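You operate a simulated robot arm through the tools that you are given. There is no shell and no other tool. Be economical: measure what you need, move in short steps, check, and stop when the job is done.

Carry out the task below with a simulated two-armed robot. There is one attempt and no reset: what you move stays moved.

Task
Put one of the black castors from the grey tray on top of the ruled plate. Then open the parts bench knobs drawer, take the red star knob from the inside of the knobs drawer and leave it on the cream cart desk, then shut the drawer. Then open the grids drawer, fetch the pass sign and set it inside and shut the drawer again. Then put the key from the top of the steel cabinet on the blue block on the blue cart top. Then open the parts bench caps drawer, take the yellow socket cap from the inside of the caps drawer and leave it on top of the yellow pad and shut the drawer again. Then lift the tester card flap open. The order counts. Set down upright: black castor, pass sign.

It is judged by the outcome, as a careful person would: the job done as asked, and still so three seconds after it is handed in. It fails if anything else is knocked over, pushed out of place, dropped, spilled or broken. Lids that push on must go on centred and level and be pressed home; caps that screw on are set level and turned clockwise until they are tight.

Robot
Two 7-joint arms with two-finger parallel grippers on one trunk, on a base that drives. Base frame: it is fixed to the floor where the robot stands at the start and does not move with it; the origin is under the middle of the robot, x ahead of it, y to its left, z up. Readings come in m, degrees, newtons and seconds.
The left shoulder is at the start at [0.05, 0.168, 1.082], the right one opposite. Places, roughly: black castor (7x6x7 cm) [0.5, -0.4, 0.3]; blue block [-2, -0.75, 1]; cream cart desk (54x20 cm) [-0.7, -2.7, 0.96]; grids drawer [0.7, -4.5, 0.7]; grids drawer inside [0.8, -4.5, 0.6]; key [0.75, 1, 1]; parts bench caps drawer [0.5, -0.6, 0.8]; parts bench knobs drawer [0.5, -0.2, 0.8]; pass sign [0.5, -0.5, 1]; red star knob (4x4x3 cm) [0.5, -0.2, 0.7]; ruled plate (18x18x6 cm) [1, 1.1, 0.9]; tester card flap [1, -7.2, 1.1]; yellow pad (6x9x4 cm) [0.6, -2, 0.9]; yellow socket cap (4x3x5 cm) [0.5, -0.5, 0.7]. Payload 1.57 kg a hand.
The tool frame of a hand sits at the grasp point between the pads (the TCP): z along the fingers, y along the line on which they close. The tips reach 0.03 m beyond it. Largest opening 0.08 m; finger width 0.017, thickness 0.012; the body of the gripper, 0.04 by 0.082 m, starts 0.08 m behind the TCP.
Orientation is that of the tool frame in the base frame, as a unit quaternion [w, x, y, z]. With the fingers straight down and closing along the base's y, the tool's x points along the base's -x, its y along +y and its z along -z.

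Tools
- The arms move only by the tool servo_tool. It takes "left_rows", "right_rows" or both (then of equal length, played together; a hand with none holds still); each is a list of rows, each a list of 7 numbers: the shift along the tool's x, y, z in m, then the turn, a rotation vector about the tool's x, y, z in degrees, then the gripper command, from -1 (fully open) to 1 (shut), values between in proportion. In form: [[x, y, z, rx, ry, rz, fingers], ...]. A call has 1 to 20 rows; each row is the pose to reach, as a shift and turn from the pose commanded when the call began, along the tool's axes at that moment. Each row takes 0.2 s and may step no farther than 0.05 m and 8.6 degrees from the row before; otherwise, or with a gripper value out of range, the whole call is refused. A pose out of reach is approached as far as the arm can. The call stops where the force on the tool passes 40 N (or 10 N more than at its start, if that is more) or the arm is blocked; 0.2 s more then pass. The fingers move at their own pace (about 0.045 m/s each) and stop on an object; they squeeze with about 31 N. The grip force told is the motor's: it shows also when the fingers shut on nothing. Time passes only in rows, and 0.2 s behind the last, so rows that repeat a pose let the fingers close. It gives the time, the measured TCP pose, the force on the tool (base axes), the opening and the grip force at its end, in the units of the frame above (readings bear some noise), with the torque about the TCP (base axes, N m) and any sound that the robot's microphone picked up.
- Cameras (640 x 400 px; columns grow to the right, rows downward): "scene" is now at [0.1073, -0.0442, 1.2795]; the picture's right is [-0.56, -0.83, 0.00], its down [-0.58, 0.39, -0.71] and it looks along [0.59, -0.40, -0.70] (base axes); focal length 214 px, centre (320, 200). "left" rides on the left gripper at [0.072, 0.007, -0.122] in its tool frame; the picture's right is [-0.09, 1.00, 0.00], its down [-0.84, -0.08, -0.54] and it looks along [-0.54, -0.05, 0.84] (tool axes); focal length 238 px, centre (320, 200). "right" rides on the right gripper at [0.072, -0.007, -0.122] in its tool frame; the picture's right is [0.09, 1.00, 0.00], its down [-0.84, 0.08, -0.54] and it looks along [-0.54, 0.05, 0.84] (tool axes); focal length 238 px, centre (320, 200). There is no depth. A picture from a camera that has moved, and an enlarged one, comes with that camera's place and axes in the base frame and with its lens.
- capture(camera): a new picture of that camera. It takes no simulated time.
- slide_trunk(by): slides the trunk up (or, below 0, down) by that many m; the arms and the scene camera ride with it, the base frame stays. It gives what a move gives, with no picture.
- steer(legs): drives the robot by 1 to 6 legs, each [ahead, left, turn to the left] in m, m and degrees, along the robot's own axes; the way and the turn of a leg run together, so that a leg with both is an arc; at most 1.5 m and 180 degrees a leg. The arms and the cameras ride along, it lands a little off, and it stops where it bumps. It gives what a move gives.
- pan_tilt(pan, tilt): turns the head with the scene camera to pan (to the left, within 80 degrees either way) and tilt (down, from -29 to 69), counted from straight ahead of the robot. It gives what a move gives.
- close_up(camera, box): a new picture of the part [left, top, right, bottom] of that camera's present view, enlarged. It takes no simulated time.
- hand_in(): hands the job in; it is judged then, once.

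Work in short steps. Places have to be worked out from the pictures, the camera data and where the tool is seen: move nearer, look again, correct. Check each grasp and each placing, and mend what went wrong. You have 493 turns and 248 pictures in all, those below and enlarged ones among them. Open the grippers and draw the arms clear of the work before you hand the job in, unless the task says otherwise; then end with one line.

The tools are called by a JSON object that holds its "method" and its "body". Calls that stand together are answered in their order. servo_tool: Moves the arms, as the interface text tells. Its arguments: {"type":"object","properties":{"left_rows":{"type":"array"},"right_rows":{"type":"array"}},"required":[]} The other tools are called the same way: slide_trunk (by) slides the trunk up or down; steer (legs) drives the base; pan_tilt (pan, tilt) turns the head that bears the scene camera; capture (camera) takes a picture; close_up (camera, box) takes an enlarged picture of a part of a camera's view; hand_in () hands the job in.

At the start:

```text
t: 0.0
left_position: [0.4115, -0.007, 1.1696]
left_ee_rot: [0.0, -0.001, 1.0, 0.0]
left_force: [-0.4, 0.1, -0.4]
left_torque: [0.03, 0.02, -0.03]
left_gripper_width: 0.0801
left_gripper_force: 0.1
right_position: [0.2788, -0.2997, 1.133]
right_ee_rot: [0.0, 0.001, 1.0, 0.001]
right_force: [0.2, -0.3, 0.0]
right_torque: [-0.02, -0.01, 0.01]
right_gripper_width: 0.08
right_gripper_force: 0.1
trunk travel left (down, up): [-0.25, 0.193]
robot x, y, heading: [-0.0004, 0.0009, 0.2]
head pan, tilt: [-34.1, 44.6]
```

scene: 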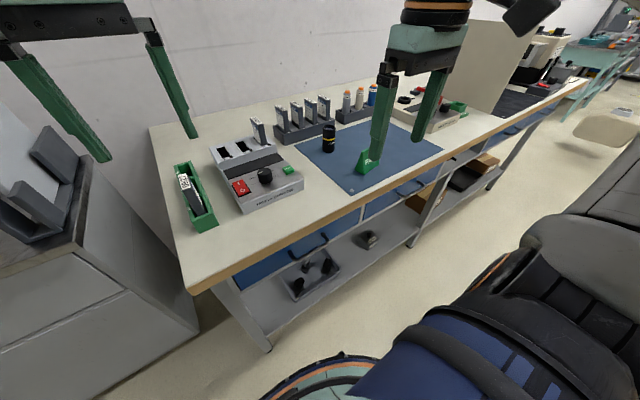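
right: 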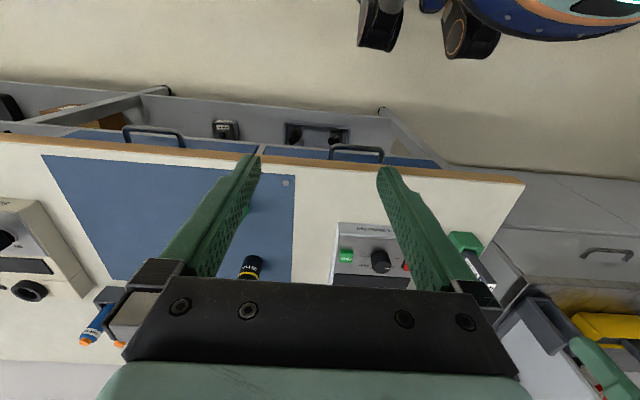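
left: 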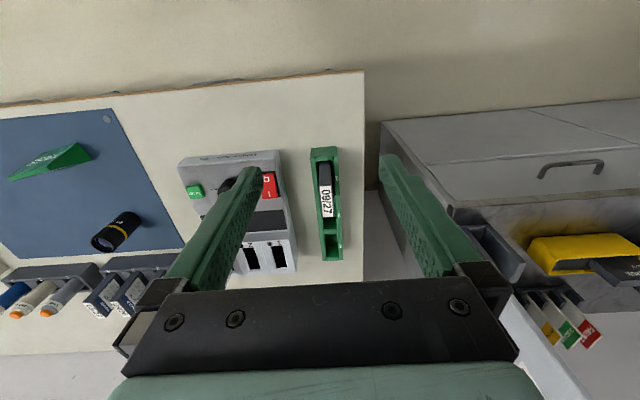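

I'll first look at the shelf with the tray and castors and around the workspace.

{"method": "close_up", "body": {"camera": "scene", "box": [240, 200, 440, 325]}}

{"method": "pan_tilt", "body": {"pan": 50, "tilt": 25}}

{"method": "capture", "body": {"camera": "scene"}}

```text
3.20 times, centred on (340, 262) of scene
camera zoom: at [0.1073, -0.0442, 1.2795], right [-0.56, -0.83, 0.0], down [-0.58, 0.39, -0.71], along [0.59, -0.4, -0.7], focal length 686 px, centre (256, 0)
```

zoom: 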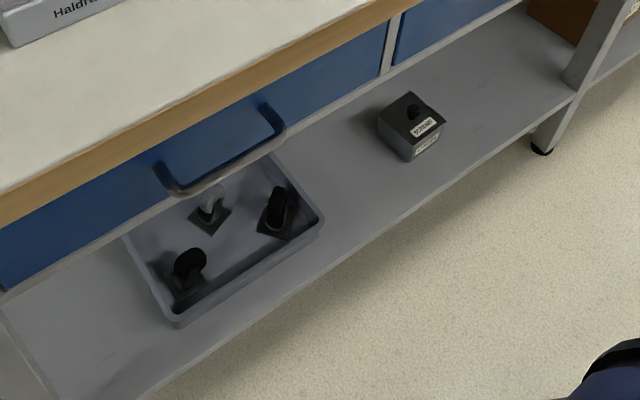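

```text
t: 1.6
left_position: [0.4104, -0.0067, 1.1702]
left_ee_rot: [0.0, -0.001, 1.0, 0.0]
left_force: [1.0, 0.6, 0.4]
left_torque: [0.01, 0.0, 0.0]
left_gripper_width: 0.0798
left_gripper_force: 0.0
right_position: [0.2793, -0.3007, 1.1331]
right_ee_rot: [0.0, 0.001, 1.0, 0.0]
right_force: [0.2, 0.3, 0.0]
right_torque: [-0.01, -0.02, -0.01]
right_gripper_width: 0.0801
right_gripper_force: 0.0
trunk travel left (down, up): [-0.25, 0.193]
robot x, y, heading: [0.0026, -0.0016, 0.1]
head pan, tilt: [50.0, 25.0]
```

```text
243 pictures are left
camera scene: at [0.099, 0.072, 1.3095], right [0.77, -0.64, 0.0], down [-0.27, -0.32, -0.91], along [0.58, 0.69, -0.42], focal length 214 px, centre (320, 200)
```

scene: 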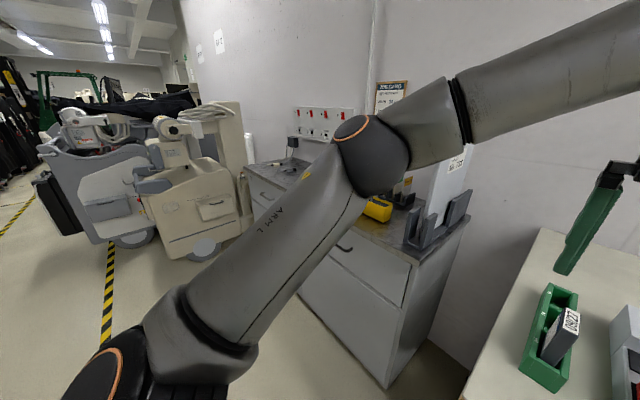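

The tray holds two black castors and a light one on the lower shelf under the drawers. I back away from the bench to get room and a view underneath.

{"method": "steer", "body": {"legs": [[-0.5, 0, 0]]}}

{"method": "pan_tilt", "body": {"pan": -15, "tilt": 40}}

{"method": "capture", "body": {"camera": "scene"}}

```text
t: 4.6
left_position: [-0.1081, -0.0057, 1.1696]
left_ee_rot: [0.001, -0.004, 1.0, 0.0]
left_force: [-0.6, 1.7, 0.0]
left_torque: [0.03, -0.06, 0.0]
left_gripper_width: 0.0798
left_gripper_force: 0.0
right_position: [-0.2381, -0.3018, 1.1329]
right_ee_rot: [0.0, -0.001, 1.0, -0.001]
right_force: [0.1, 0.1, 0.0]
right_torque: [0.02, 0.02, 0.0]
right_gripper_width: 0.0804
right_gripper_force: 0.1
trunk travel left (down, up): [-0.25, 0.193]
robot x, y, heading: [-0.5198, -0.0021, 0.3]
head pan, tilt: [50.0, 25.0]
```

```text
t: 6.0
left_position: [-0.108, -0.0063, 1.1693]
left_ee_rot: [0.0, -0.003, 1.0, 0.0]
left_force: [0.5, -1.0, -0.5]
left_torque: [0.03, -0.02, -0.01]
left_gripper_width: 0.0801
left_gripper_force: 0.1
right_position: [-0.2385, -0.3005, 1.1323]
right_ee_rot: [0.0, -0.002, 1.0, 0.0]
right_force: [-0.3, 0.3, 0.2]
right_torque: [0.0, 0.01, 0.01]
right_gripper_width: 0.0802
right_gripper_force: 0.0
trunk travel left (down, up): [-0.25, 0.193]
robot x, y, heading: [-0.5218, -0.0056, 0.3]
head pan, tilt: [-15.0, 40.0]
```

```text
242 pictures are left
camera scene: at [-0.3973, -0.0212, 1.2862], right [-0.25, -0.97, 0.0], down [-0.62, 0.16, -0.77], along [0.74, -0.19, -0.64], focal length 214 px, centre (320, 200)
```

scene: 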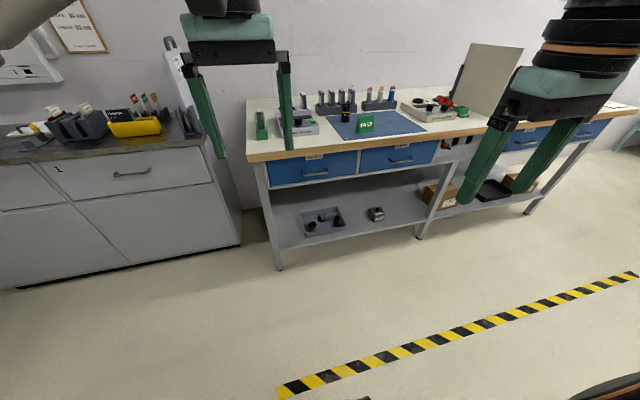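

The bench and both drawers (knobs left, caps right) are visible. I enlarge the tray and the bench.

{"method": "close_up", "body": {"camera": "scene", "box": [240, 80, 480, 230]}}

{"method": "close_up", "body": {"camera": "scene", "box": [280, 190, 360, 240]}}

{"method": "close_up", "body": {"camera": "scene", "box": [0, 60, 240, 210]}}

```text
2.67 times, centred on (360, 155) of scene
camera zoom: at [-0.3973, -0.0212, 1.2862], right [-0.25, -0.97, 0.0], down [-0.62, 0.16, -0.77], along [0.74, -0.19, -0.64], focal length 572 px, centre (213, 320)
```

zoom: 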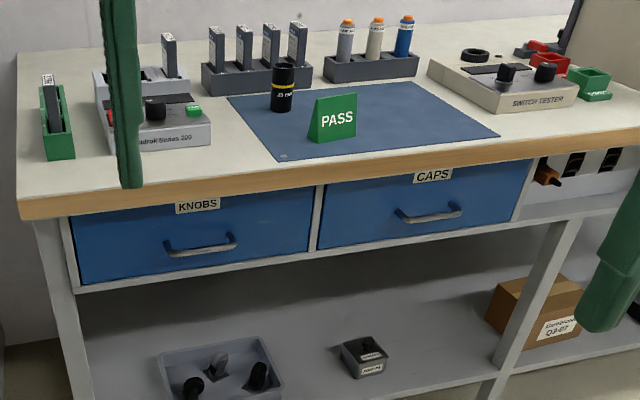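

```text
8.00 times, centred on (320, 215) of scene
camera zoom: at [-0.3973, -0.0212, 1.2862], right [-0.25, -0.97, 0.0], down [-0.62, 0.16, -0.77], along [0.74, -0.19, -0.64], focal length 1716 px, centre (320, 80)
```

zoom: 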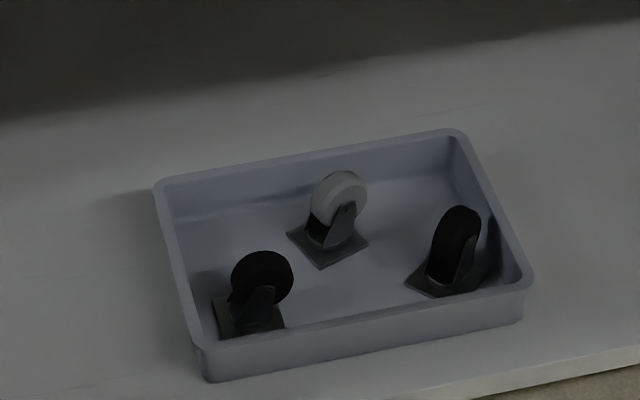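

```text
2.67 times, centred on (120, 135) of scene
camera zoom: at [-0.3973, -0.0212, 1.2862], right [-0.25, -0.97, 0.0], down [-0.62, 0.16, -0.77], along [0.74, -0.19, -0.64], focal length 572 px, centre (853, 373)
```

zoom: 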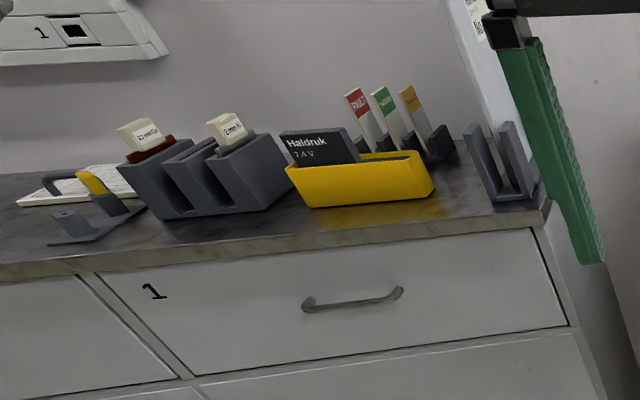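

The right castor's wheel is near [0.51, -0.37, 0.31], wheel axis roughly along y, good for a forward-tilted grasp with the right hand. I raise/retract the left hand and tilt the right hand forward 45°.

{"method": "servo_tool", "body": {"left_rows": [[0.03, 0, -0.03, 0, 0, 0, -1], [0.06, 0, -0.06, 0, 0, 0, -1], [0.09, 0, -0.09, 0, 0, 0, -1], [0.12, 0, -0.12, 0, 0, 0, -1], [0.12, 0, -0.15, 0, 0, 0, -1], [0.12, 0, -0.18, 0, 0, 0, -1]], "right_rows": [[-0.02, 0, 0.0, 0, -7.5, 0, -1], [-0.04, 0, 0, 0, -15, 0, -1], [-0.06, 0, 0, 0, -22.5, 0, -1], [-0.08, 0, 0, 0, -30, 0, -1], [-0.1, 0, 0, 0, -37.5, 0, -1], [-0.12, 0, 0, 0, -45, 0, -1]]}}

{"method": "slide_trunk", "body": {"by": -0.25}}

```text
t: 7.4
left_position: [-0.2413, 0.0038, 1.2913]
left_ee_rot: [0.001, -0.004, 1.0, -0.001]
left_force: [-0.9, 0.2, 1.0]
left_torque: [-0.02, -0.04, 0.0]
left_gripper_width: 0.0798
left_gripper_force: 0.0
left hand out of reach, approached as far as the arm can: row 5, 6
right_position: [-0.1199, -0.2984, 1.1328]
right_ee_rot: [0.385, -0.001, 0.923, 0.0]
right_force: [-0.4, -0.2, -0.1]
right_torque: [0.0, -0.01, 0.01]
right_gripper_width: 0.0799
right_gripper_force: 0.1
trunk travel left (down, up): [-0.25, 0.193]
robot x, y, heading: [-0.522, -0.0021, 0.3]
head pan, tilt: [-15.0, 40.0]
```

```text
t: 9.9
left_position: [-0.2397, 0.0025, 1.0405]
left_ee_rot: [0.001, -0.003, 1.0, -0.002]
left_force: [0.0, 0.1, 0.7]
left_torque: [-0.01, -0.02, -0.05]
left_gripper_width: 0.08
left_gripper_force: 0.1
right_position: [-0.1189, -0.2997, 0.8817]
right_ee_rot: [0.383, -0.002, 0.924, 0.001]
right_force: [1.0, 0.3, 1.1]
right_torque: [0.01, 0.0, 0.02]
right_gripper_width: 0.0802
right_gripper_force: 0.0
trunk travel left (down, up): [0.0, 0.443]
robot x, y, heading: [-0.5199, -0.0007, 0.2]
head pan, tilt: [-15.0, 40.0]
```

Now lower the right hand to about z 0.42, still clear of the bench.

{"method": "servo_tool", "body": {"right_rows": [[0.025, -0.006, 0.039, 0, 0, 0, -1], [0.05, -0.012, 0.078, 0, 0, 0, -1], [0.075, -0.018, 0.117, 0, 0, 0, -1], [0.1, -0.024, 0.156, 0, 0, 0, -1], [0.125, -0.03, 0.195, 0, 0, 0, -1], [0.15, -0.036, 0.234, 0, 0, 0, -1], [0.175, -0.042, 0.273, 0, 0, 0, -1], [0.2, -0.048, 0.312, 0, 0, 0, -1], [0.225, -0.054, 0.351, 0, 0, 0, -1], [0.25, -0.06, 0.39, 0, 0, 0, -1]]}}

{"method": "capture", "body": {"camera": "right"}}

{"method": "capture", "body": {"camera": "scene"}}

```text
t: 12.2
left_position: [-0.2406, 0.0029, 1.0424]
left_ee_rot: [0.002, -0.004, 1.0, -0.002]
left_force: [-0.5, 0.0, 0.7]
left_torque: [0.01, -0.01, -0.02]
left_gripper_width: 0.0801
left_gripper_force: 0.0
right_position: [-0.0233, -0.3663, 0.5285]
right_ee_rot: [0.38, -0.003, 0.925, 0.002]
right_force: [0.2, -0.4, -0.7]
right_torque: [-0.01, 0.01, -0.01]
right_gripper_width: 0.0802
right_gripper_force: 0.0
right hand out of reach, approached as far as the arm can: row 8, 9, 10
trunk travel left (down, up): [0.0, 0.443]
robot x, y, heading: [-0.5175, 0.0009, 0.2]
head pan, tilt: [-15.0, 40.0]
```

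```text
238 pictures are left
camera right: at [-0.159, -0.3728, 0.5647], right [-0.07, 1.0, -0.06], down [0.21, 0.08, 0.97], along [0.97, 0.05, -0.22], focal length 238 px, centre (320, 200)
```

right: 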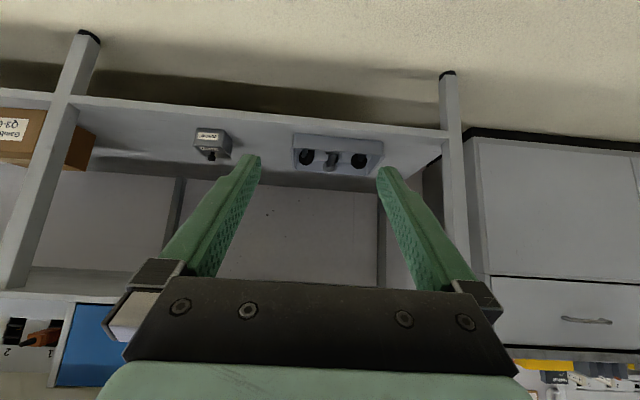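

```text
237 pictures are left
camera scene: at [-0.3974, -0.0213, 1.0362], right [-0.25, -0.97, 0.0], down [-0.62, 0.16, -0.77], along [0.74, -0.19, -0.64], focal length 214 px, centre (320, 200)
```

scene: 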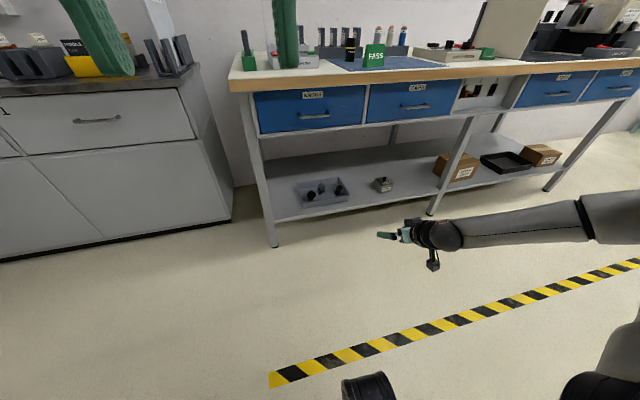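

The hand stops at z 0.53. I test whether reaching further forward lets it come lower.

{"method": "servo_tool", "body": {"right_rows": [[-0.03, 0, 0.03, 0, 0, 0, -1], [-0.06, 0, 0.06, 0, 0, 0, -1], [-0.09, 0, 0.09, 0, 0, 0, -1]]}}

```text
t: 12.9
left_position: [-0.2392, 0.0031, 1.0415]
left_ee_rot: [0.002, -0.004, 1.0, -0.002]
left_force: [-0.6, -0.8, 0.1]
left_torque: [0.03, -0.03, 0.02]
left_gripper_width: 0.0801
left_gripper_force: 0.0
right_position: [0.0939, -0.3664, 0.5479]
right_ee_rot: [0.382, 0.0, 0.924, 0.0]
right_force: [0.1, -0.3, 0.5]
right_torque: [0.01, 0.02, -0.02]
right_gripper_width: 0.0803
right_gripper_force: 0.0
right hand out of reach, approached as far as the arm can: row 1, 2, 3
trunk travel left (down, up): [0.0, 0.443]
robot x, y, heading: [-0.5208, -0.0053, 0.1]
head pan, tilt: [-15.0, 40.0]
```

The limit seems to be a wrist bend, so I make the hand more horizontal and watch whether the height comes down.

{"method": "servo_tool", "body": {"right_rows": [[0, 0, 0, 0, -7.5, 0, -1], [0, 0, 0, 0, -15, 0, -1], [0, 0, 0, 0, -22.5, 0, -1], [0, 0, 0, 0, -30, 0, -1]]}}

```text
t: 13.9
left_position: [-0.2396, 0.0021, 1.0413]
left_ee_rot: [0.002, -0.003, 1.0, -0.001]
left_force: [-0.5, 0.3, 0.0]
left_torque: [0.03, 0.01, 0.04]
left_gripper_width: 0.0799
left_gripper_force: 0.1
right_position: [0.0838, -0.393, 0.7169]
right_ee_rot: [0.577, -0.005, 0.817, 0.004]
right_force: [0.5, -1.0, 0.4]
right_torque: [-0.01, 0.01, -0.01]
right_gripper_width: 0.0799
right_gripper_force: 0.1
right hand out of reach, approached as far as the arm can: row 1, 2, 3, 4
trunk travel left (down, up): [0.0, 0.443]
robot x, y, heading: [-0.5179, 0.0012, 0.3]
head pan, tilt: [-15.0, 40.0]
```

That made it worse. I look at the arm's posture to understand the limit.

{"method": "pan_tilt", "body": {"pan": -40, "tilt": 45}}

{"method": "capture", "body": {"camera": "scene"}}

```text
t: 14.8
left_position: [-0.2396, 0.0026, 1.0412]
left_ee_rot: [0.002, -0.004, 1.0, -0.001]
left_force: [-0.3, -0.6, -1.1]
left_torque: [-0.01, 0.01, 0.02]
left_gripper_width: 0.08
left_gripper_force: 0.0
right_position: [0.0841, -0.3938, 0.7152]
right_ee_rot: [0.576, -0.005, 0.818, 0.005]
right_force: [0.1, -0.3, -0.1]
right_torque: [-0.01, -0.01, 0.02]
right_gripper_width: 0.0799
right_gripper_force: 0.0
trunk travel left (down, up): [0.0, 0.443]
robot x, y, heading: [-0.5212, -0.003, 0.2]
head pan, tilt: [-40.0, 45.0]
```

```text
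236 pictures are left
camera scene: at [-0.417, -0.0516, 1.029], right [-0.64, -0.77, 0.0], down [-0.54, 0.45, -0.71], along [0.54, -0.45, -0.71], focal length 214 px, centre (320, 200)
```

scene: 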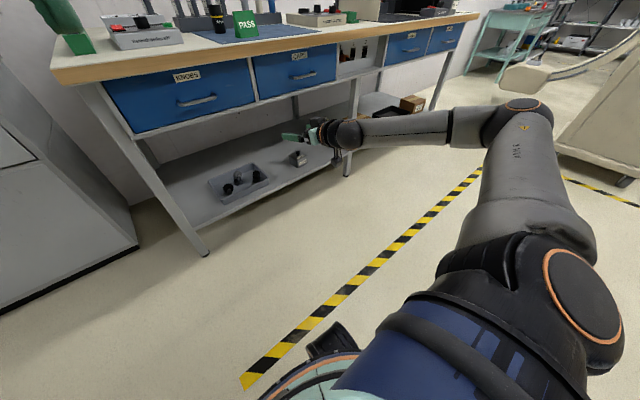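

I test a vertical hand posture to learn how low it can get: rotating back to pointing down, closer in, then lowering.

{"method": "servo_tool", "body": {"right_rows": [[0, 0, -0.04, 0, 8, 0, -1], [0, 0, -0.08, 0, 16, 0, -1], [0, 0, -0.12, 0, 24, 0, -1], [0, 0, -0.16, 0, 32, 0, -1], [0, 0, -0.2, 0, 40, 0, -1], [0, 0, -0.24, 0, 48, 0, -1], [0, 0, -0.28, 0, 56, 0, -1], [0, 0, -0.32, 0, 64, 0, -1], [0, 0, -0.32, 0, 72, 0, -1], [0, 0, -0.32, 0, 75, 0, -1]]}}

```text
t: 17.0
left_position: [-0.2388, 0.0036, 1.0408]
left_ee_rot: [0.002, -0.004, 1.0, -0.001]
left_force: [0.4, 0.5, 0.3]
left_torque: [-0.01, -0.04, -0.04]
left_gripper_width: 0.0803
left_gripper_force: 0.1
right_position: [-0.218, -0.3932, 0.8183]
right_ee_rot: [-0.042, -0.007, 0.999, 0.001]
right_force: [-1.2, -0.1, -0.2]
right_torque: [-0.01, -0.01, 0.01]
right_gripper_width: 0.0802
right_gripper_force: 0.0
trunk travel left (down, up): [0.0, 0.443]
robot x, y, heading: [-0.5176, -0.0054, 0.2]
head pan, tilt: [-40.0, 45.0]
```

{"method": "servo_tool", "body": {"right_rows": [[0, 0, 0.05, 0, 0, 0, -1], [0, 0, 0.1, 0, 0, 0, -1], [0, 0, 0.15, 0, 0, 0, -1], [0, 0, 0.2, 0, 0, 0, -1], [0, 0, 0.25, 0, 0, 0, -1], [0, 0, 0.3, 0, 0, 0, -1], [0, 0, 0.35, 0, 0, 0, -1], [0, 0, 0.4, 0, 0, 0, -1]]}}

{"method": "capture", "body": {"camera": "scene"}}

```text
t: 18.8
left_position: [-0.2401, 0.0039, 1.0412]
left_ee_rot: [0.002, -0.004, 1.0, -0.002]
left_force: [0.2, -0.1, 0.1]
left_torque: [0.03, 0.01, -0.02]
left_gripper_width: 0.08
left_gripper_force: 0.1
right_position: [-0.2519, -0.3893, 0.4198]
right_ee_rot: [-0.04, -0.007, 0.999, 0.002]
right_force: [0.0, -0.8, -0.1]
right_torque: [-0.03, 0.01, -0.02]
right_gripper_width: 0.08
right_gripper_force: 0.1
trunk travel left (down, up): [0.0, 0.443]
robot x, y, heading: [-0.5238, -0.002, 0.2]
head pan, tilt: [-40.0, 45.0]
```

```text
235 pictures are left
camera scene: at [-0.417, -0.0516, 1.029], right [-0.64, -0.77, 0.0], down [-0.54, 0.45, -0.71], along [0.54, -0.45, -0.71], focal length 214 px, centre (320, 200)
```

scene: 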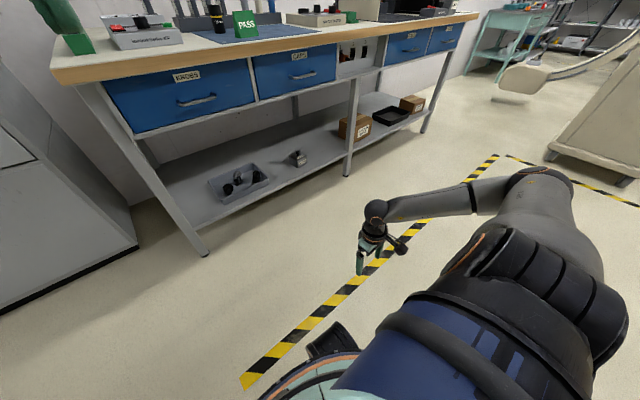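

Vertical reaches low fine. From this low posture, I pitch the hand forward again gradually while keeping it low.

{"method": "servo_tool", "body": {"right_rows": [[-0.02, 0, 0, 0, -7, 0, -1], [-0.04, 0, 0, 0, -14, 0, -1], [-0.06, 0, 0, 0, -21, 0, -1], [-0.08, 0, 0, 0, -28, 0, -1], [-0.1, 0, 0, 0, -35, 0, -1], [-0.12, 0, 0, 0, -42, 0, -1], [-0.14, 0, 0, 0, -49, 0, -1]]}}

```text
t: 20.4
left_position: [-0.239, 0.0031, 1.0404]
left_ee_rot: [0.002, -0.003, 1.0, -0.002]
left_force: [-0.3, -0.6, -0.3]
left_torque: [0.01, 0.01, -0.04]
left_gripper_width: 0.0799
left_gripper_force: 0.1
right_position: [-0.1086, -0.3919, 0.4075]
right_ee_rot: [0.379, -0.006, 0.925, 0.003]
right_force: [-0.8, -1.1, 0.3]
right_torque: [-0.02, 0.05, -0.01]
right_gripper_width: 0.0801
right_gripper_force: 0.1
trunk travel left (down, up): [0.0, 0.443]
robot x, y, heading: [-0.5176, -0.0042, 0.3]
head pan, tilt: [-40.0, 45.0]
```

It reaches [rel 0.41, z 0.41] at 45°. Now test lowering to 0.33 and then reaching forward.

{"method": "servo_tool", "body": {"right_rows": [[0.03, 0, 0.03, 0, 0, 0, -1], [0.055, 0, 0.055, 0, 0, 0, -1], [0.03, 0, 0.08, 0, 0, 0, -1], [0.01, 0, 0.1, 0, 0, 0, -1], [-0.01, 0, 0.12, 0, 0, 0, -1], [-0.03, 0, 0.14, 0, 0, 0, -1]]}}

```text
t: 21.8
left_position: [-0.2403, 0.0025, 1.0401]
left_ee_rot: [0.002, -0.004, 1.0, -0.001]
left_force: [0.6, -0.3, 1.0]
left_torque: [0.0, -0.03, 0.0]
left_gripper_width: 0.0799
left_gripper_force: 0.0
right_position: [0.0082, -0.3865, 0.3304]
right_ee_rot: [0.377, -0.006, 0.926, 0.004]
right_force: [0.3, 0.0, -0.5]
right_torque: [-0.02, 0.02, -0.03]
right_gripper_width: 0.0801
right_gripper_force: 0.0
trunk travel left (down, up): [0.0, 0.443]
robot x, y, heading: [-0.52, -0.0005, 0.4]
head pan, tilt: [-40.0, 45.0]
```

Reach is OK. I retract 0.14 m along the tool axis, then drive forward 0.47 so the hand enters under the bench above the tray.

{"method": "servo_tool", "body": {"right_rows": [[0, 0, -0.05, 0, 0, 0, -1], [0, 0, -0.1, 0, 0, 0, -1], [0, 0, -0.14, 0, 0, 0, -1]]}}

{"method": "steer", "body": {"legs": [[0.3, 0, 0]]}}

{"method": "capture", "body": {"camera": "right"}}

{"method": "capture", "body": {"camera": "scene"}}

```text
t: 22.6
left_position: [-0.2388, 0.0028, 1.0416]
left_ee_rot: [0.002, -0.004, 1.0, -0.001]
left_force: [-0.5, 0.1, 0.5]
left_torque: [0.0, 0.0, -0.04]
left_gripper_width: 0.0798
left_gripper_force: 0.0
right_position: [-0.0897, -0.3878, 0.4303]
right_ee_rot: [0.378, -0.005, 0.926, 0.004]
right_force: [-0.4, -1.5, -1.2]
right_torque: [0.0, 0.03, 0.01]
right_gripper_width: 0.08
right_gripper_force: 0.1
trunk travel left (down, up): [0.0, 0.443]
robot x, y, heading: [-0.5221, -0.0015, 0.4]
head pan, tilt: [-40.0, 45.0]
```

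```text
t: 24.7
left_position: [0.0637, 0.0038, 1.0407]
left_ee_rot: [0.001, -0.002, 1.0, -0.002]
left_force: [-0.7, -0.1, 1.0]
left_torque: [-0.01, 0.01, -0.02]
left_gripper_width: 0.0802
left_gripper_force: 0.1
right_position: [0.2122, -0.3875, 0.431]
right_ee_rot: [0.378, -0.004, 0.926, 0.003]
right_force: [-0.2, -1.1, 0.1]
right_torque: [0.05, 0.0, 0.01]
right_gripper_width: 0.0798
right_gripper_force: 0.1
trunk travel left (down, up): [0.0, 0.443]
robot x, y, heading: [-0.2139, -0.0013, 0.4]
head pan, tilt: [-40.0, 45.0]
```

```text
234 pictures are left
camera right: at [0.0766, -0.3959, 0.4674], right [-0.08, 1.0, -0.06], down [0.22, 0.08, 0.97], along [0.97, 0.06, -0.22], focal length 238 px, centre (320, 200)
```

right: 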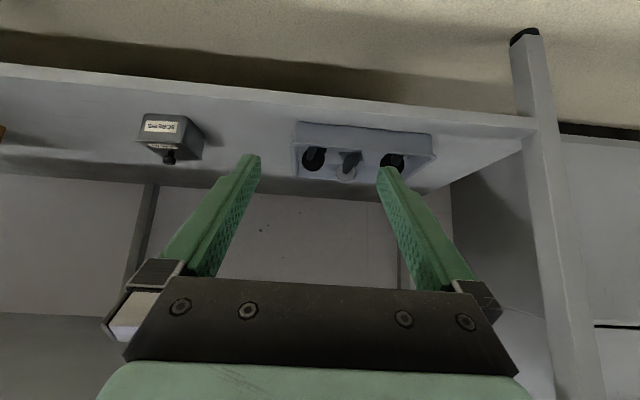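

```text
233 pictures are left
camera scene: at [-0.1134, -0.0506, 1.029], right [-0.64, -0.77, 0.0], down [-0.54, 0.45, -0.71], along [0.54, -0.45, -0.71], focal length 214 px, centre (320, 200)
```

scene: 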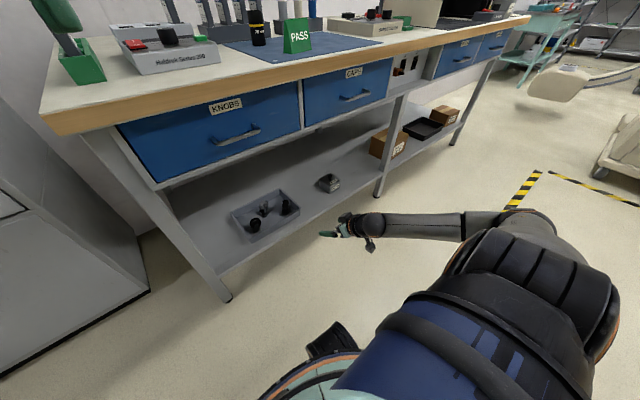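

I enlarge the hand-camera view of the tray to judge the wheel's orientation.

{"method": "close_up", "body": {"camera": "right", "box": [280, 110, 440, 210]}}

{"method": "close_up", "body": {"camera": "scene", "box": [220, 170, 380, 270]}}

```text
4.00 times, centred on (360, 160) of right
camera zoom: at [0.0766, -0.3959, 0.4674], right [-0.08, 1.0, -0.06], down [0.22, 0.08, 0.97], along [0.97, 0.06, -0.22], focal length 953 px, centre (160, 360)
```

zoom: 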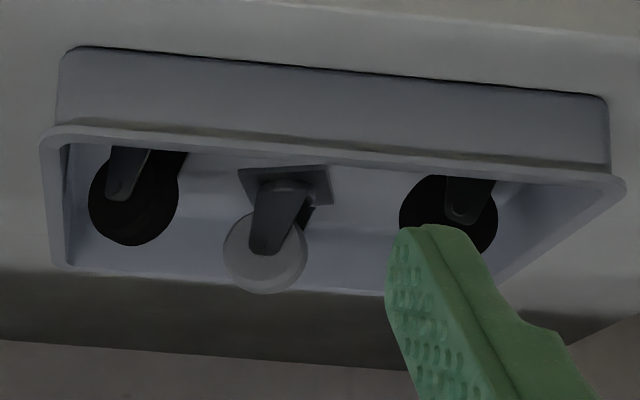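

```text
4.00 times, centred on (300, 220) of scene
camera zoom: at [-0.1134, -0.0506, 1.029], right [-0.64, -0.77, 0.0], down [-0.54, 0.45, -0.71], along [0.54, -0.45, -0.71], focal length 858 px, centre (400, 120)
```

zoom: 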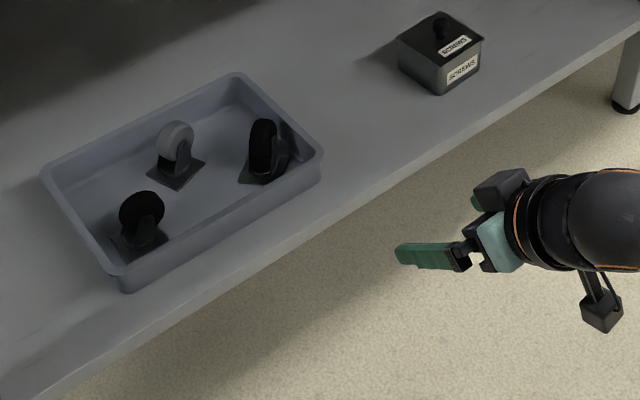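

The right castor's wheel plane is turned about -35° in azimuth, which suits the left hand reaching inward from the left. I back off, tuck the right hand vertical and raised, and bring the left hand out and down.

{"method": "steer", "body": {"legs": [[-0.35, 0, 0]]}}

{"method": "servo_tool", "body": {"right_rows": [[0.015, 0, -0.015, 0, 7, 0, -1], [0.03, 0, -0.03, 0, 14, 0, -1], [0.045, 0, -0.045, 0, 21, 0, -1], [0.06, 0, -0.06, 0, 28, 0, -1], [0.075, 0, -0.075, 0, 35, 0, -1], [0.09, 0, -0.09, 0, 43, 0, -1], [0.06, 0, -0.12, 0, 45, 0, -1], [0.03, 0, -0.15, 0, 45, 0, -1], [0.0, 0, -0.18, 0, 45, 0, -1], [-0.03, 0, -0.21, 0, 45, 0, -1], [-0.06, 0, -0.24, 0, 45, 0, -1], [-0.09, 0, -0.27, 0, 45, 0, -1], [-0.12, 0, -0.3, 0, 45, 0, -1]], "left_rows": [[0, 0.04, 0, 0, 0, 0, -1], [0, 0.08, 0, 0, 0, 0, -1], [0, 0.12, 0, 0, 0, 0, -1], [0, 0.16, 0, 0, 0, 0, -1], [0, 0.2, 0, 0, 0, 0, -1], [0, 0.24, 0.03, 0, 0, 0, -1], [0, 0.28, 0.06, 0, 0, 0, -1], [0, 0.3, 0.1, 0, 0, 0, -1], [0, 0.32, 0.14, 0, 0, 0, -1], [0, 0.32, 0.19, 0, 0, 0, -1], [0, 0.32, 0.24, 0, 0, 0, -1], [0, 0.32, 0.29, 0, 0, 0, -1], [0, 0.32, 0.34, 0, 0, 0, -1]]}}

```text
t: 27.0
left_position: [-0.2811, 0.0018, 1.0415]
left_ee_rot: [0.002, -0.005, 1.0, -0.001]
left_force: [0.3, -0.4, -0.6]
left_torque: [0.02, 0.0, 0.01]
left_gripper_width: 0.08
left_gripper_force: 0.1
right_position: [-0.129, -0.388, 0.4304]
right_ee_rot: [0.378, -0.007, 0.926, 0.004]
right_force: [1.0, 0.9, -0.1]
right_torque: [-0.01, 0.01, 0.0]
right_gripper_width: 0.0801
right_gripper_force: 0.1
trunk travel left (down, up): [0.0, 0.443]
robot x, y, heading: [-0.5589, -0.0018, 0.7]
head pan, tilt: [-40.0, 45.0]
```

```text
t: 29.8
left_position: [-0.2846, 0.3231, 0.6992]
left_ee_rot: [0.003, -0.006, 1.0, -0.002]
left_force: [-0.1, -0.3, -0.2]
left_torque: [0.0, 0.02, 0.0]
left_gripper_width: 0.08
left_gripper_force: 0.1
left hand out of reach, approached as far as the arm can: row 4, 5, 6, 7, 8
right_position: [-0.2523, -0.391, 0.7303]
right_ee_rot: [-0.007, -0.009, 1.0, 0.002]
right_force: [-0.5, 0.4, 0.0]
right_torque: [-0.03, 0.0, -0.01]
right_gripper_width: 0.0799
right_gripper_force: 0.0
trunk travel left (down, up): [0.0, 0.443]
robot x, y, heading: [-0.5612, -0.0051, 0.6]
head pan, tilt: [-40.0, 45.0]
```

Shift the robot right so the castor lies in front of the left hand, and lower and yaw the left hand to -35°.

{"method": "steer", "body": {"legs": [[0, -0.58, 0]]}}

{"method": "servo_tool", "body": {"left_rows": [[0, -0.02, 0.04, 0, 0, 7, -1], [0, -0.04, 0.08, 0, 0, 14, -1], [0, -0.06, 0.12, 0, 0, 21, -1], [0, -0.08, 0.16, 0, 0, 28, -1], [0, -0.1, 0.2, 0, 0, 35, -1], [0, -0.1, 0.24, 0, 0, 35, -1], [0, -0.1, 0.28, 0, 0, 35, -1]]}}

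{"method": "servo_tool", "body": {"left_rows": [[-0.02, 0, 0, 0, -7, 0, -1], [-0.04, 0, 0, 0, -14, 0, -1], [-0.06, 0, 0, 0, -21, 0, -1], [-0.08, 0, 0, 0, -28, 0, -1], [-0.1, 0, 0, 0, -35, 0, -1], [-0.12, 0, 0, 0, -42, 0, -1], [-0.12, 0, 0, 0, -45, 0, -1]]}}

```text
t: 35.2
left_position: [-0.2787, -0.2435, 0.6978]
left_ee_rot: [0.002, -0.004, 1.0, -0.002]
left_force: [0.0, 0.3, -0.1]
left_torque: [0.01, -0.01, 0.02]
left_gripper_width: 0.0799
left_gripper_force: 0.0
right_position: [-0.2478, -0.9579, 0.7293]
right_ee_rot: [-0.005, -0.008, 1.0, 0.002]
right_force: [1.4, -0.2, 0.4]
right_torque: [-0.03, 0.0, 0.0]
right_gripper_width: 0.08
right_gripper_force: 0.0
trunk travel left (down, up): [0.0, 0.443]
robot x, y, heading: [-0.5544, -0.5678, 0.4]
head pan, tilt: [-40.0, 45.0]
```

```text
t: 36.8
left_position: [-0.2762, -0.3461, 0.4189]
left_ee_rot: [0.003, 0.297, 0.955, 0.0]
left_force: [0.5, -1.0, 1.0]
left_torque: [0.0, -0.03, 0.03]
left_gripper_width: 0.0801
left_gripper_force: 0.1
right_position: [-0.247, -0.9579, 0.7291]
right_ee_rot: [-0.005, -0.009, 1.0, 0.002]
right_force: [-0.2, -0.2, 0.1]
right_torque: [-0.02, -0.02, 0.0]
right_gripper_width: 0.0803
right_gripper_force: 0.1
trunk travel left (down, up): [0.0, 0.443]
robot x, y, heading: [-0.5536, -0.5695, 0.6]
head pan, tilt: [-40.0, 45.0]
```

```text
t: 38.4
left_position: [-0.1762, -0.412, 0.4188]
left_ee_rot: [0.367, 0.274, 0.882, -0.114]
left_force: [-0.5, -0.8, -0.6]
left_torque: [0.01, 0.02, 0.02]
left_gripper_width: 0.08
left_gripper_force: 0.0
right_position: [-0.2468, -0.958, 0.7287]
right_ee_rot: [-0.005, -0.008, 1.0, 0.001]
right_force: [-0.8, 0.0, -0.4]
right_torque: [-0.01, -0.04, -0.03]
right_gripper_width: 0.0799
right_gripper_force: 0.0
trunk travel left (down, up): [0.0, 0.443]
robot x, y, heading: [-0.551, -0.5684, 0.8]
head pan, tilt: [-40.0, 45.0]
```

Good posture. I drive in under the bench edge and look through the left hand camera.

{"method": "steer", "body": {"legs": [[0.45, 0.07, 0]]}}

{"method": "capture", "body": {"camera": "left"}}

{"method": "capture", "body": {"camera": "scene"}}

```text
t: 41.1
left_position: [0.2618, -0.3395, 0.4173]
left_ee_rot: [0.366, 0.276, 0.881, -0.116]
left_force: [-0.7, -0.1, 0.1]
left_torque: [0.04, 0.0, -0.02]
left_gripper_width: 0.08
left_gripper_force: 0.0
right_position: [0.1893, -0.8857, 0.73]
right_ee_rot: [-0.005, -0.006, 1.0, 0.002]
right_force: [0.5, 0.8, -0.7]
right_torque: [0.01, -0.05, -0.02]
right_gripper_width: 0.08
right_gripper_force: 0.1
trunk travel left (down, up): [0.0, 0.443]
robot x, y, heading: [-0.1179, -0.4936, 0.4]
head pan, tilt: [-40.0, 45.0]
```

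```text
230 pictures are left
camera left: at [0.153, -0.2555, 0.452], right [0.62, 0.78, 0.06], down [0.12, -0.18, 0.98], along [0.77, -0.6, -0.21], focal length 238 px, centre (320, 200)
```

left: 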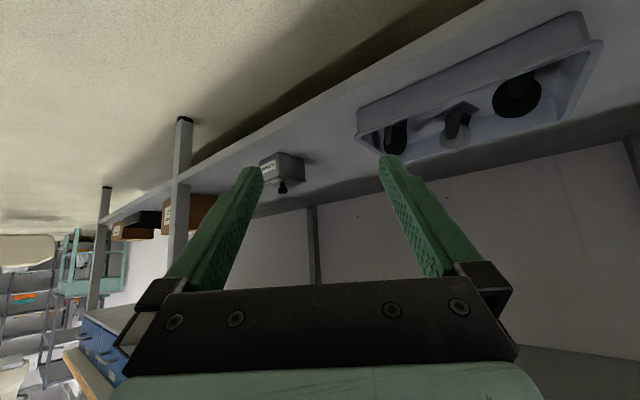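

```text
229 pictures are left
camera scene: at [-0.013, -0.5454, 1.029], right [-0.64, -0.77, 0.0], down [-0.54, 0.45, -0.71], along [0.54, -0.45, -0.71], focal length 214 px, centre (320, 200)
```

scene: 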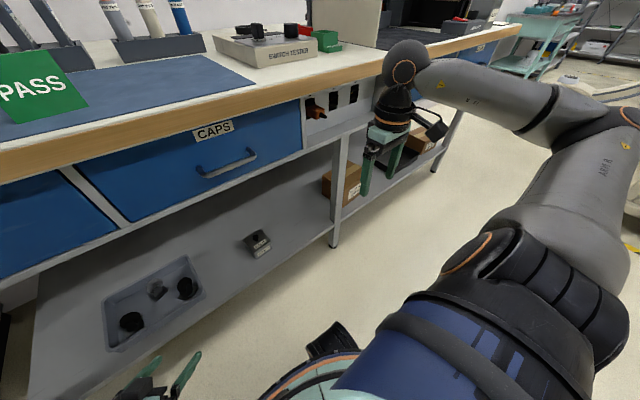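

{"method": "close_up", "body": {"camera": "left", "box": [340, 80, 500, 180]}}

{"method": "close_up", "body": {"camera": "scene", "box": [80, 230, 240, 330]}}

```text
4.00 times, centred on (420, 130) of left
camera zoom: at [0.153, -0.2555, 0.452], right [0.62, 0.78, 0.06], down [0.12, -0.18, 0.98], along [0.77, -0.6, -0.21], focal length 953 px, centre (-80, 480)
```

zoom: 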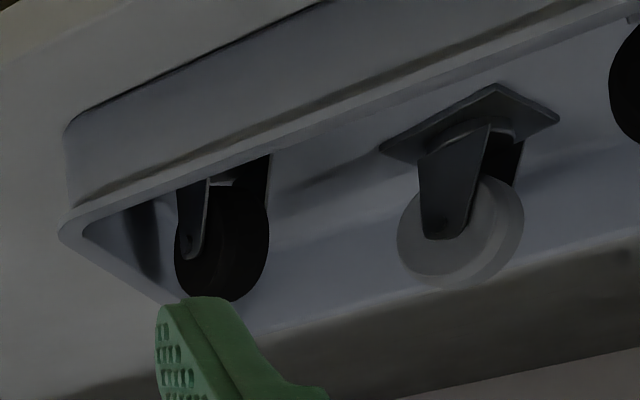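

```text
4.00 times, centred on (160, 280) of scene
camera zoom: at [-0.013, -0.5454, 1.029], right [-0.64, -0.77, 0.0], down [-0.54, 0.45, -0.71], along [0.54, -0.45, -0.71], focal length 858 px, centre (960, -120)
```

zoom: 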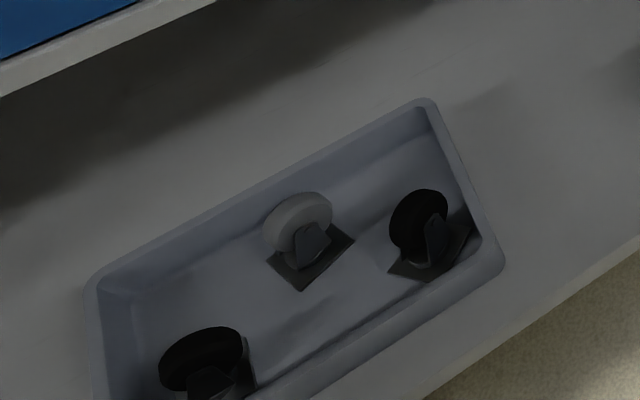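

The wheel plane is about -40° azimuth, wheel centre near [0.51, -0.377, 0.28]. I move to a pre-grasp 0.1 m short along the approach line, with narrower opening.

{"method": "servo_tool", "body": {"left_rows": [[-0.012, 0.023, 0.029, 0.6, 0, 0.6, -0.3], [-0.024, 0.046, 0.058, 1.2, 0, 1.2, -0.3], [-0.036, 0.069, 0.087, 1.8, 0, 1.8, -0.3], [-0.048, 0.092, 0.116, 2.4, 0, 2.4, -0.3], [-0.061, 0.116, 0.144, 2.8, 0, 2.8, -0.3]]}}

{"method": "capture", "body": {"camera": "left"}}

{"method": "close_up", "body": {"camera": "scene", "box": [60, 220, 260, 345]}}

```text
t: 42.3
left_position: [0.4482, -0.3268, 0.3582]
left_ee_rot: [0.364, 0.306, 0.87, -0.128]
left_force: [-1.0, 0.4, 0.2]
left_torque: [-0.02, 0.01, -0.02]
left_gripper_width: 0.0519
left_gripper_force: 0.0
right_position: [0.1891, -0.8858, 0.7295]
right_ee_rot: [-0.006, -0.005, 1.0, 0.002]
right_force: [-0.3, 0.9, -0.2]
right_torque: [0.02, -0.01, 0.02]
right_gripper_width: 0.0799
right_gripper_force: 0.2
trunk travel left (down, up): [0.0, 0.443]
robot x, y, heading: [-0.1154, -0.4944, 0.1]
head pan, tilt: [-40.0, 45.0]
```

```text
226 pictures are left
camera left: at [0.3443, -0.234, 0.3919], right [0.67, 0.74, 0.06], down [0.11, -0.19, 0.98], along [0.73, -0.65, -0.21], focal length 238 px, centre (320, 200)
```

left: 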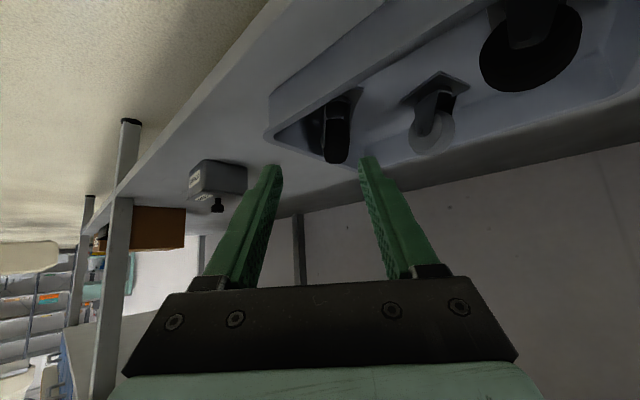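

```text
3.20 times, centred on (160, 282) of scene
camera zoom: at [-0.013, -0.5454, 1.029], right [-0.64, -0.77, 0.0], down [-0.54, 0.45, -0.71], along [0.54, -0.45, -0.71], focal length 686 px, centre (832, -64)
```

zoom: 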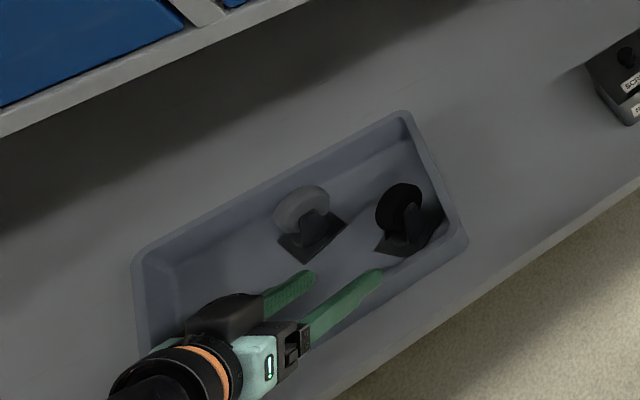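

The wheel is nearly edge-on and about 17 mm to the tool's +y side. I correct and advance 0.104 m.

{"method": "servo_tool", "body": {"left_rows": [[-0.004, 0.017, 0.01, 0, 0, 0, -0.5], [-0.008, 0.017, 0.04, 0, 0, 0, -0.5], [-0.008, 0.017, 0.07, 0, 0, 0, -0.5]]}}

{"method": "capture", "body": {"camera": "left"}}

```text
t: 43.1
left_position: [0.4966, -0.3524, 0.3147]
left_ee_rot: [0.362, 0.306, 0.871, -0.13]
left_force: [-0.8, -0.3, -0.6]
left_torque: [-0.05, 0.01, -0.03]
left_gripper_width: 0.0597
left_gripper_force: 0.0
left hand out of reach, approached as far as the arm can: row 3
right_position: [0.1907, -0.8859, 0.7294]
right_ee_rot: [-0.005, -0.005, 1.0, 0.002]
right_force: [-0.1, 0.7, 1.2]
right_torque: [0.01, 0.04, 0.01]
right_gripper_width: 0.0797
right_gripper_force: 0.1
trunk travel left (down, up): [0.0, 0.443]
robot x, y, heading: [-0.1157, -0.4953, 0.3]
head pan, tilt: [-40.0, 45.0]
```

```text
224 pictures are left
camera left: at [0.3928, -0.261, 0.3473], right [0.67, 0.74, 0.06], down [0.11, -0.18, 0.98], along [0.73, -0.65, -0.21], focal length 238 px, centre (320, 200)
```

left: 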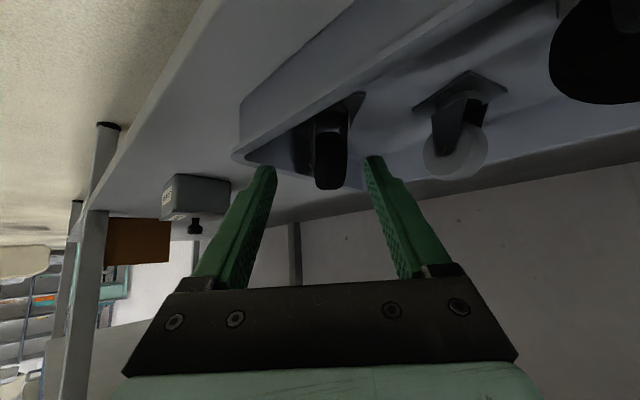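

The arm is at its reach; I retract slightly, drive 5 cm nearer, then continue.

{"method": "servo_tool", "body": {"left_rows": [[0, 0, -0.04, 0, 0, 0, -0.5], [0, 0, -0.07, 0, 0, 0, -0.5]]}}

{"method": "steer", "body": {"legs": [[0.06, 0, 0]]}}

{"method": "capture", "body": {"camera": "left"}}

```text
t: 43.7
left_position: [0.4559, -0.3219, 0.3647]
left_ee_rot: [0.362, 0.307, 0.871, -0.128]
left_force: [0.4, 0.4, 0.2]
left_torque: [0.0, -0.01, 0.0]
left_gripper_width: 0.0602
left_gripper_force: 0.1
right_position: [0.191, -0.8862, 0.7299]
right_ee_rot: [-0.005, -0.006, 1.0, 0.001]
right_force: [0.1, 0.5, -0.8]
right_torque: [0.01, 0.01, -0.02]
right_gripper_width: 0.0798
right_gripper_force: 0.0
trunk travel left (down, up): [0.0, 0.443]
robot x, y, heading: [-0.1163, -0.4937, -0.3]
head pan, tilt: [-40.0, 45.0]
```

```text
t: 44.7
left_position: [0.5161, -0.322, 0.3648]
left_ee_rot: [0.362, 0.306, 0.871, -0.128]
left_force: [-0.4, -0.4, -0.2]
left_torque: [0.01, -0.02, 0.02]
left_gripper_width: 0.0599
left_gripper_force: 0.0
right_position: [0.2506, -0.8868, 0.7292]
right_ee_rot: [-0.005, -0.005, 1.0, 0.001]
right_force: [0.6, -0.6, -0.5]
right_torque: [-0.02, 0.01, 0.0]
right_gripper_width: 0.0798
right_gripper_force: 0.2
trunk travel left (down, up): [0.0, 0.443]
robot x, y, heading: [-0.0527, -0.4932, 0.2]
head pan, tilt: [-40.0, 45.0]
```

```text
223 pictures are left
camera left: at [0.4134, -0.2297, 0.3985], right [0.67, 0.74, 0.06], down [0.11, -0.19, 0.98], along [0.73, -0.65, -0.21], focal length 238 px, centre (320, 200)
```

left: 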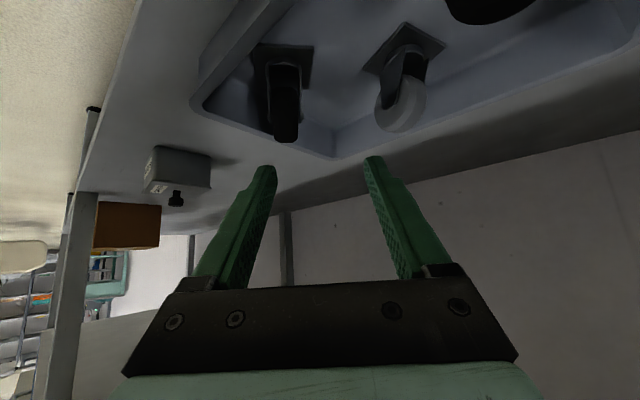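

Aligned estimate: wheel centre [0.527, -0.367, 0.28]. I shift sideways/down, then advance to grasp depth.

{"method": "servo_tool", "body": {"left_rows": [[0.016, -0.014, 0, 0, 0, 0, -0.5], [0.032, -0.029, 0, 0, 0, 0, -0.5], [0.032, -0.029, 0.025, 0, 0, 0, -0.5], [0.032, -0.029, 0.05, 0, 0, 0, -0.5], [0.032, -0.029, 0.072, 0, 0, 0, -0.5]]}}

{"method": "capture", "body": {"camera": "left"}}

```text
t: 45.9
left_position: [0.5208, -0.3637, 0.2917]
left_ee_rot: [0.363, 0.305, 0.871, -0.128]
left_force: [-0.2, -1.1, 0.1]
left_torque: [-0.01, -0.02, 0.0]
left_gripper_width: 0.0601
left_gripper_force: 0.1
right_position: [0.2501, -0.8864, 0.7289]
right_ee_rot: [-0.006, -0.005, 1.0, 0.002]
right_force: [0.2, 1.0, -1.0]
right_torque: [-0.02, -0.03, 0.02]
right_gripper_width: 0.0799
right_gripper_force: 0.0
trunk travel left (down, up): [0.0, 0.443]
robot x, y, heading: [-0.0553, -0.4953, 0.1]
head pan, tilt: [-40.0, 45.0]
```

```text
222 pictures are left
camera left: at [0.4171, -0.2713, 0.3247], right [0.67, 0.74, 0.06], down [0.11, -0.19, 0.98], along [0.73, -0.65, -0.21], focal length 238 px, centre (320, 200)
```

left: 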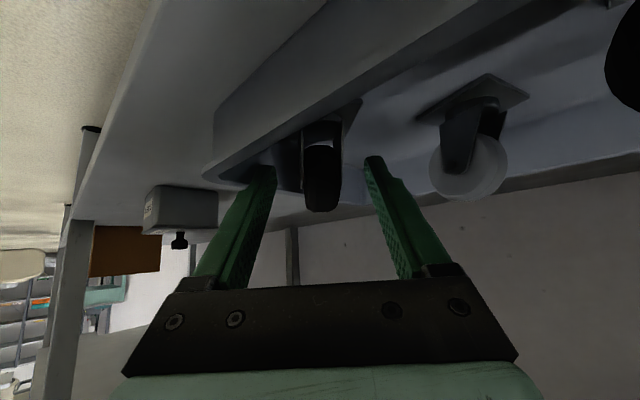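

Triangulating the wheel top gives [0.55, -0.388, 0.295], so the wheel is a bit farther in. I advance 2.8 cm more horizontally and close.

{"method": "servo_tool", "body": {"left_rows": [[-0.006, 0, 0.014, 0, 0, 0, -0.5], [-0.011, 0, 0.028, 0, 0, 0, -0.5]]}}

{"method": "capture", "body": {"camera": "left"}}

{"method": "close_up", "body": {"camera": "scene", "box": [0, 200, 240, 350]}}

```text
t: 46.5
left_position: [0.5316, -0.3728, 0.2852]
left_ee_rot: [0.363, 0.305, 0.871, -0.127]
left_force: [0.2, -0.6, -0.6]
left_torque: [0.0, -0.01, 0.0]
left_gripper_width: 0.06
left_gripper_force: 0.1
left hand out of reach, approached as far as the arm can: row 2
right_position: [0.2505, -0.8848, 0.729]
right_ee_rot: [-0.005, -0.006, 1.0, 0.001]
right_force: [0.0, 0.1, -0.5]
right_torque: [0.02, 0.04, 0.02]
right_gripper_width: 0.08
right_gripper_force: 0.1
trunk travel left (down, up): [0.0, 0.443]
robot x, y, heading: [-0.0573, -0.4961, 0.3]
head pan, tilt: [-40.0, 45.0]
```

```text
221 pictures are left
camera left: at [0.4291, -0.28, 0.3198], right [0.67, 0.74, 0.06], down [0.11, -0.19, 0.98], along [0.73, -0.65, -0.21], focal length 238 px, centre (320, 200)
```

left: 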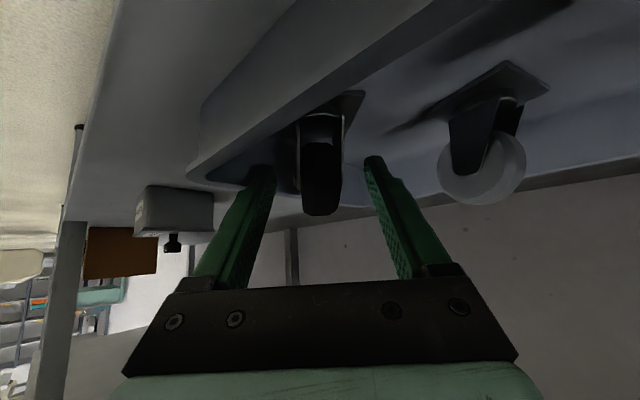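

```text
2.67 times, centred on (120, 275) of scene
camera zoom: at [0.0472, -0.5452, 1.029], right [-0.64, -0.77, 0.0], down [-0.54, 0.45, -0.71], along [0.54, -0.45, -0.71], focal length 572 px, centre (853, 0)
```

zoom: 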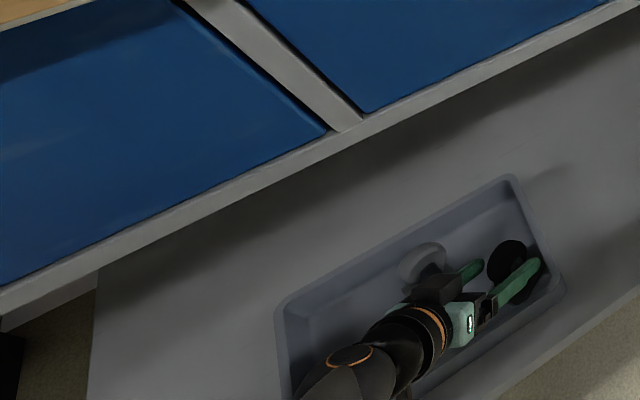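

The tips only just reach the wheel and the arm is at reach again; I let the base do the last 3.5 cm along the hand's own heading.

{"method": "steer", "body": {"legs": [[0.026, -0.02, 0]]}}

{"method": "capture", "body": {"camera": "left"}}

```text
t: 47.4
left_position: [0.5587, -0.3907, 0.285]
left_ee_rot: [0.362, 0.306, 0.871, -0.129]
left_force: [-0.3, 0.3, 0.3]
left_torque: [-0.02, -0.02, 0.01]
left_gripper_width: 0.0601
left_gripper_force: 0.0
right_position: [0.2758, -0.9044, 0.7304]
right_ee_rot: [-0.005, -0.005, 1.0, 0.001]
right_force: [0.3, -0.3, -0.1]
right_torque: [-0.02, 0.01, 0.01]
right_gripper_width: 0.0803
right_gripper_force: 0.0
trunk travel left (down, up): [0.0, 0.443]
robot x, y, heading: [-0.0252, -0.5126, 0.1]
head pan, tilt: [-40.0, 45.0]
```

```text
219 pictures are left
camera left: at [0.4553, -0.2996, 0.3197], right [0.67, 0.74, 0.06], down [0.11, -0.19, 0.98], along [0.73, -0.65, -0.21], focal length 238 px, centre (320, 200)
```

left: 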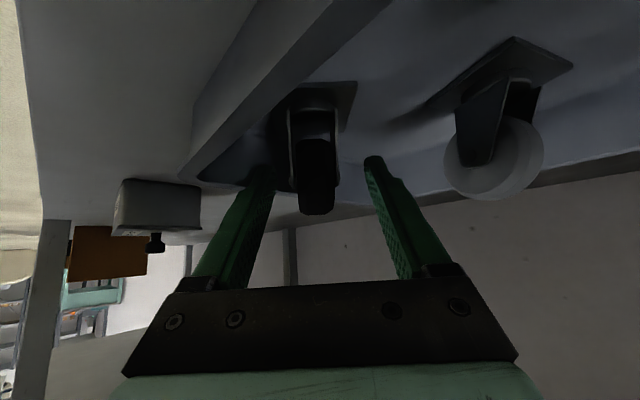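

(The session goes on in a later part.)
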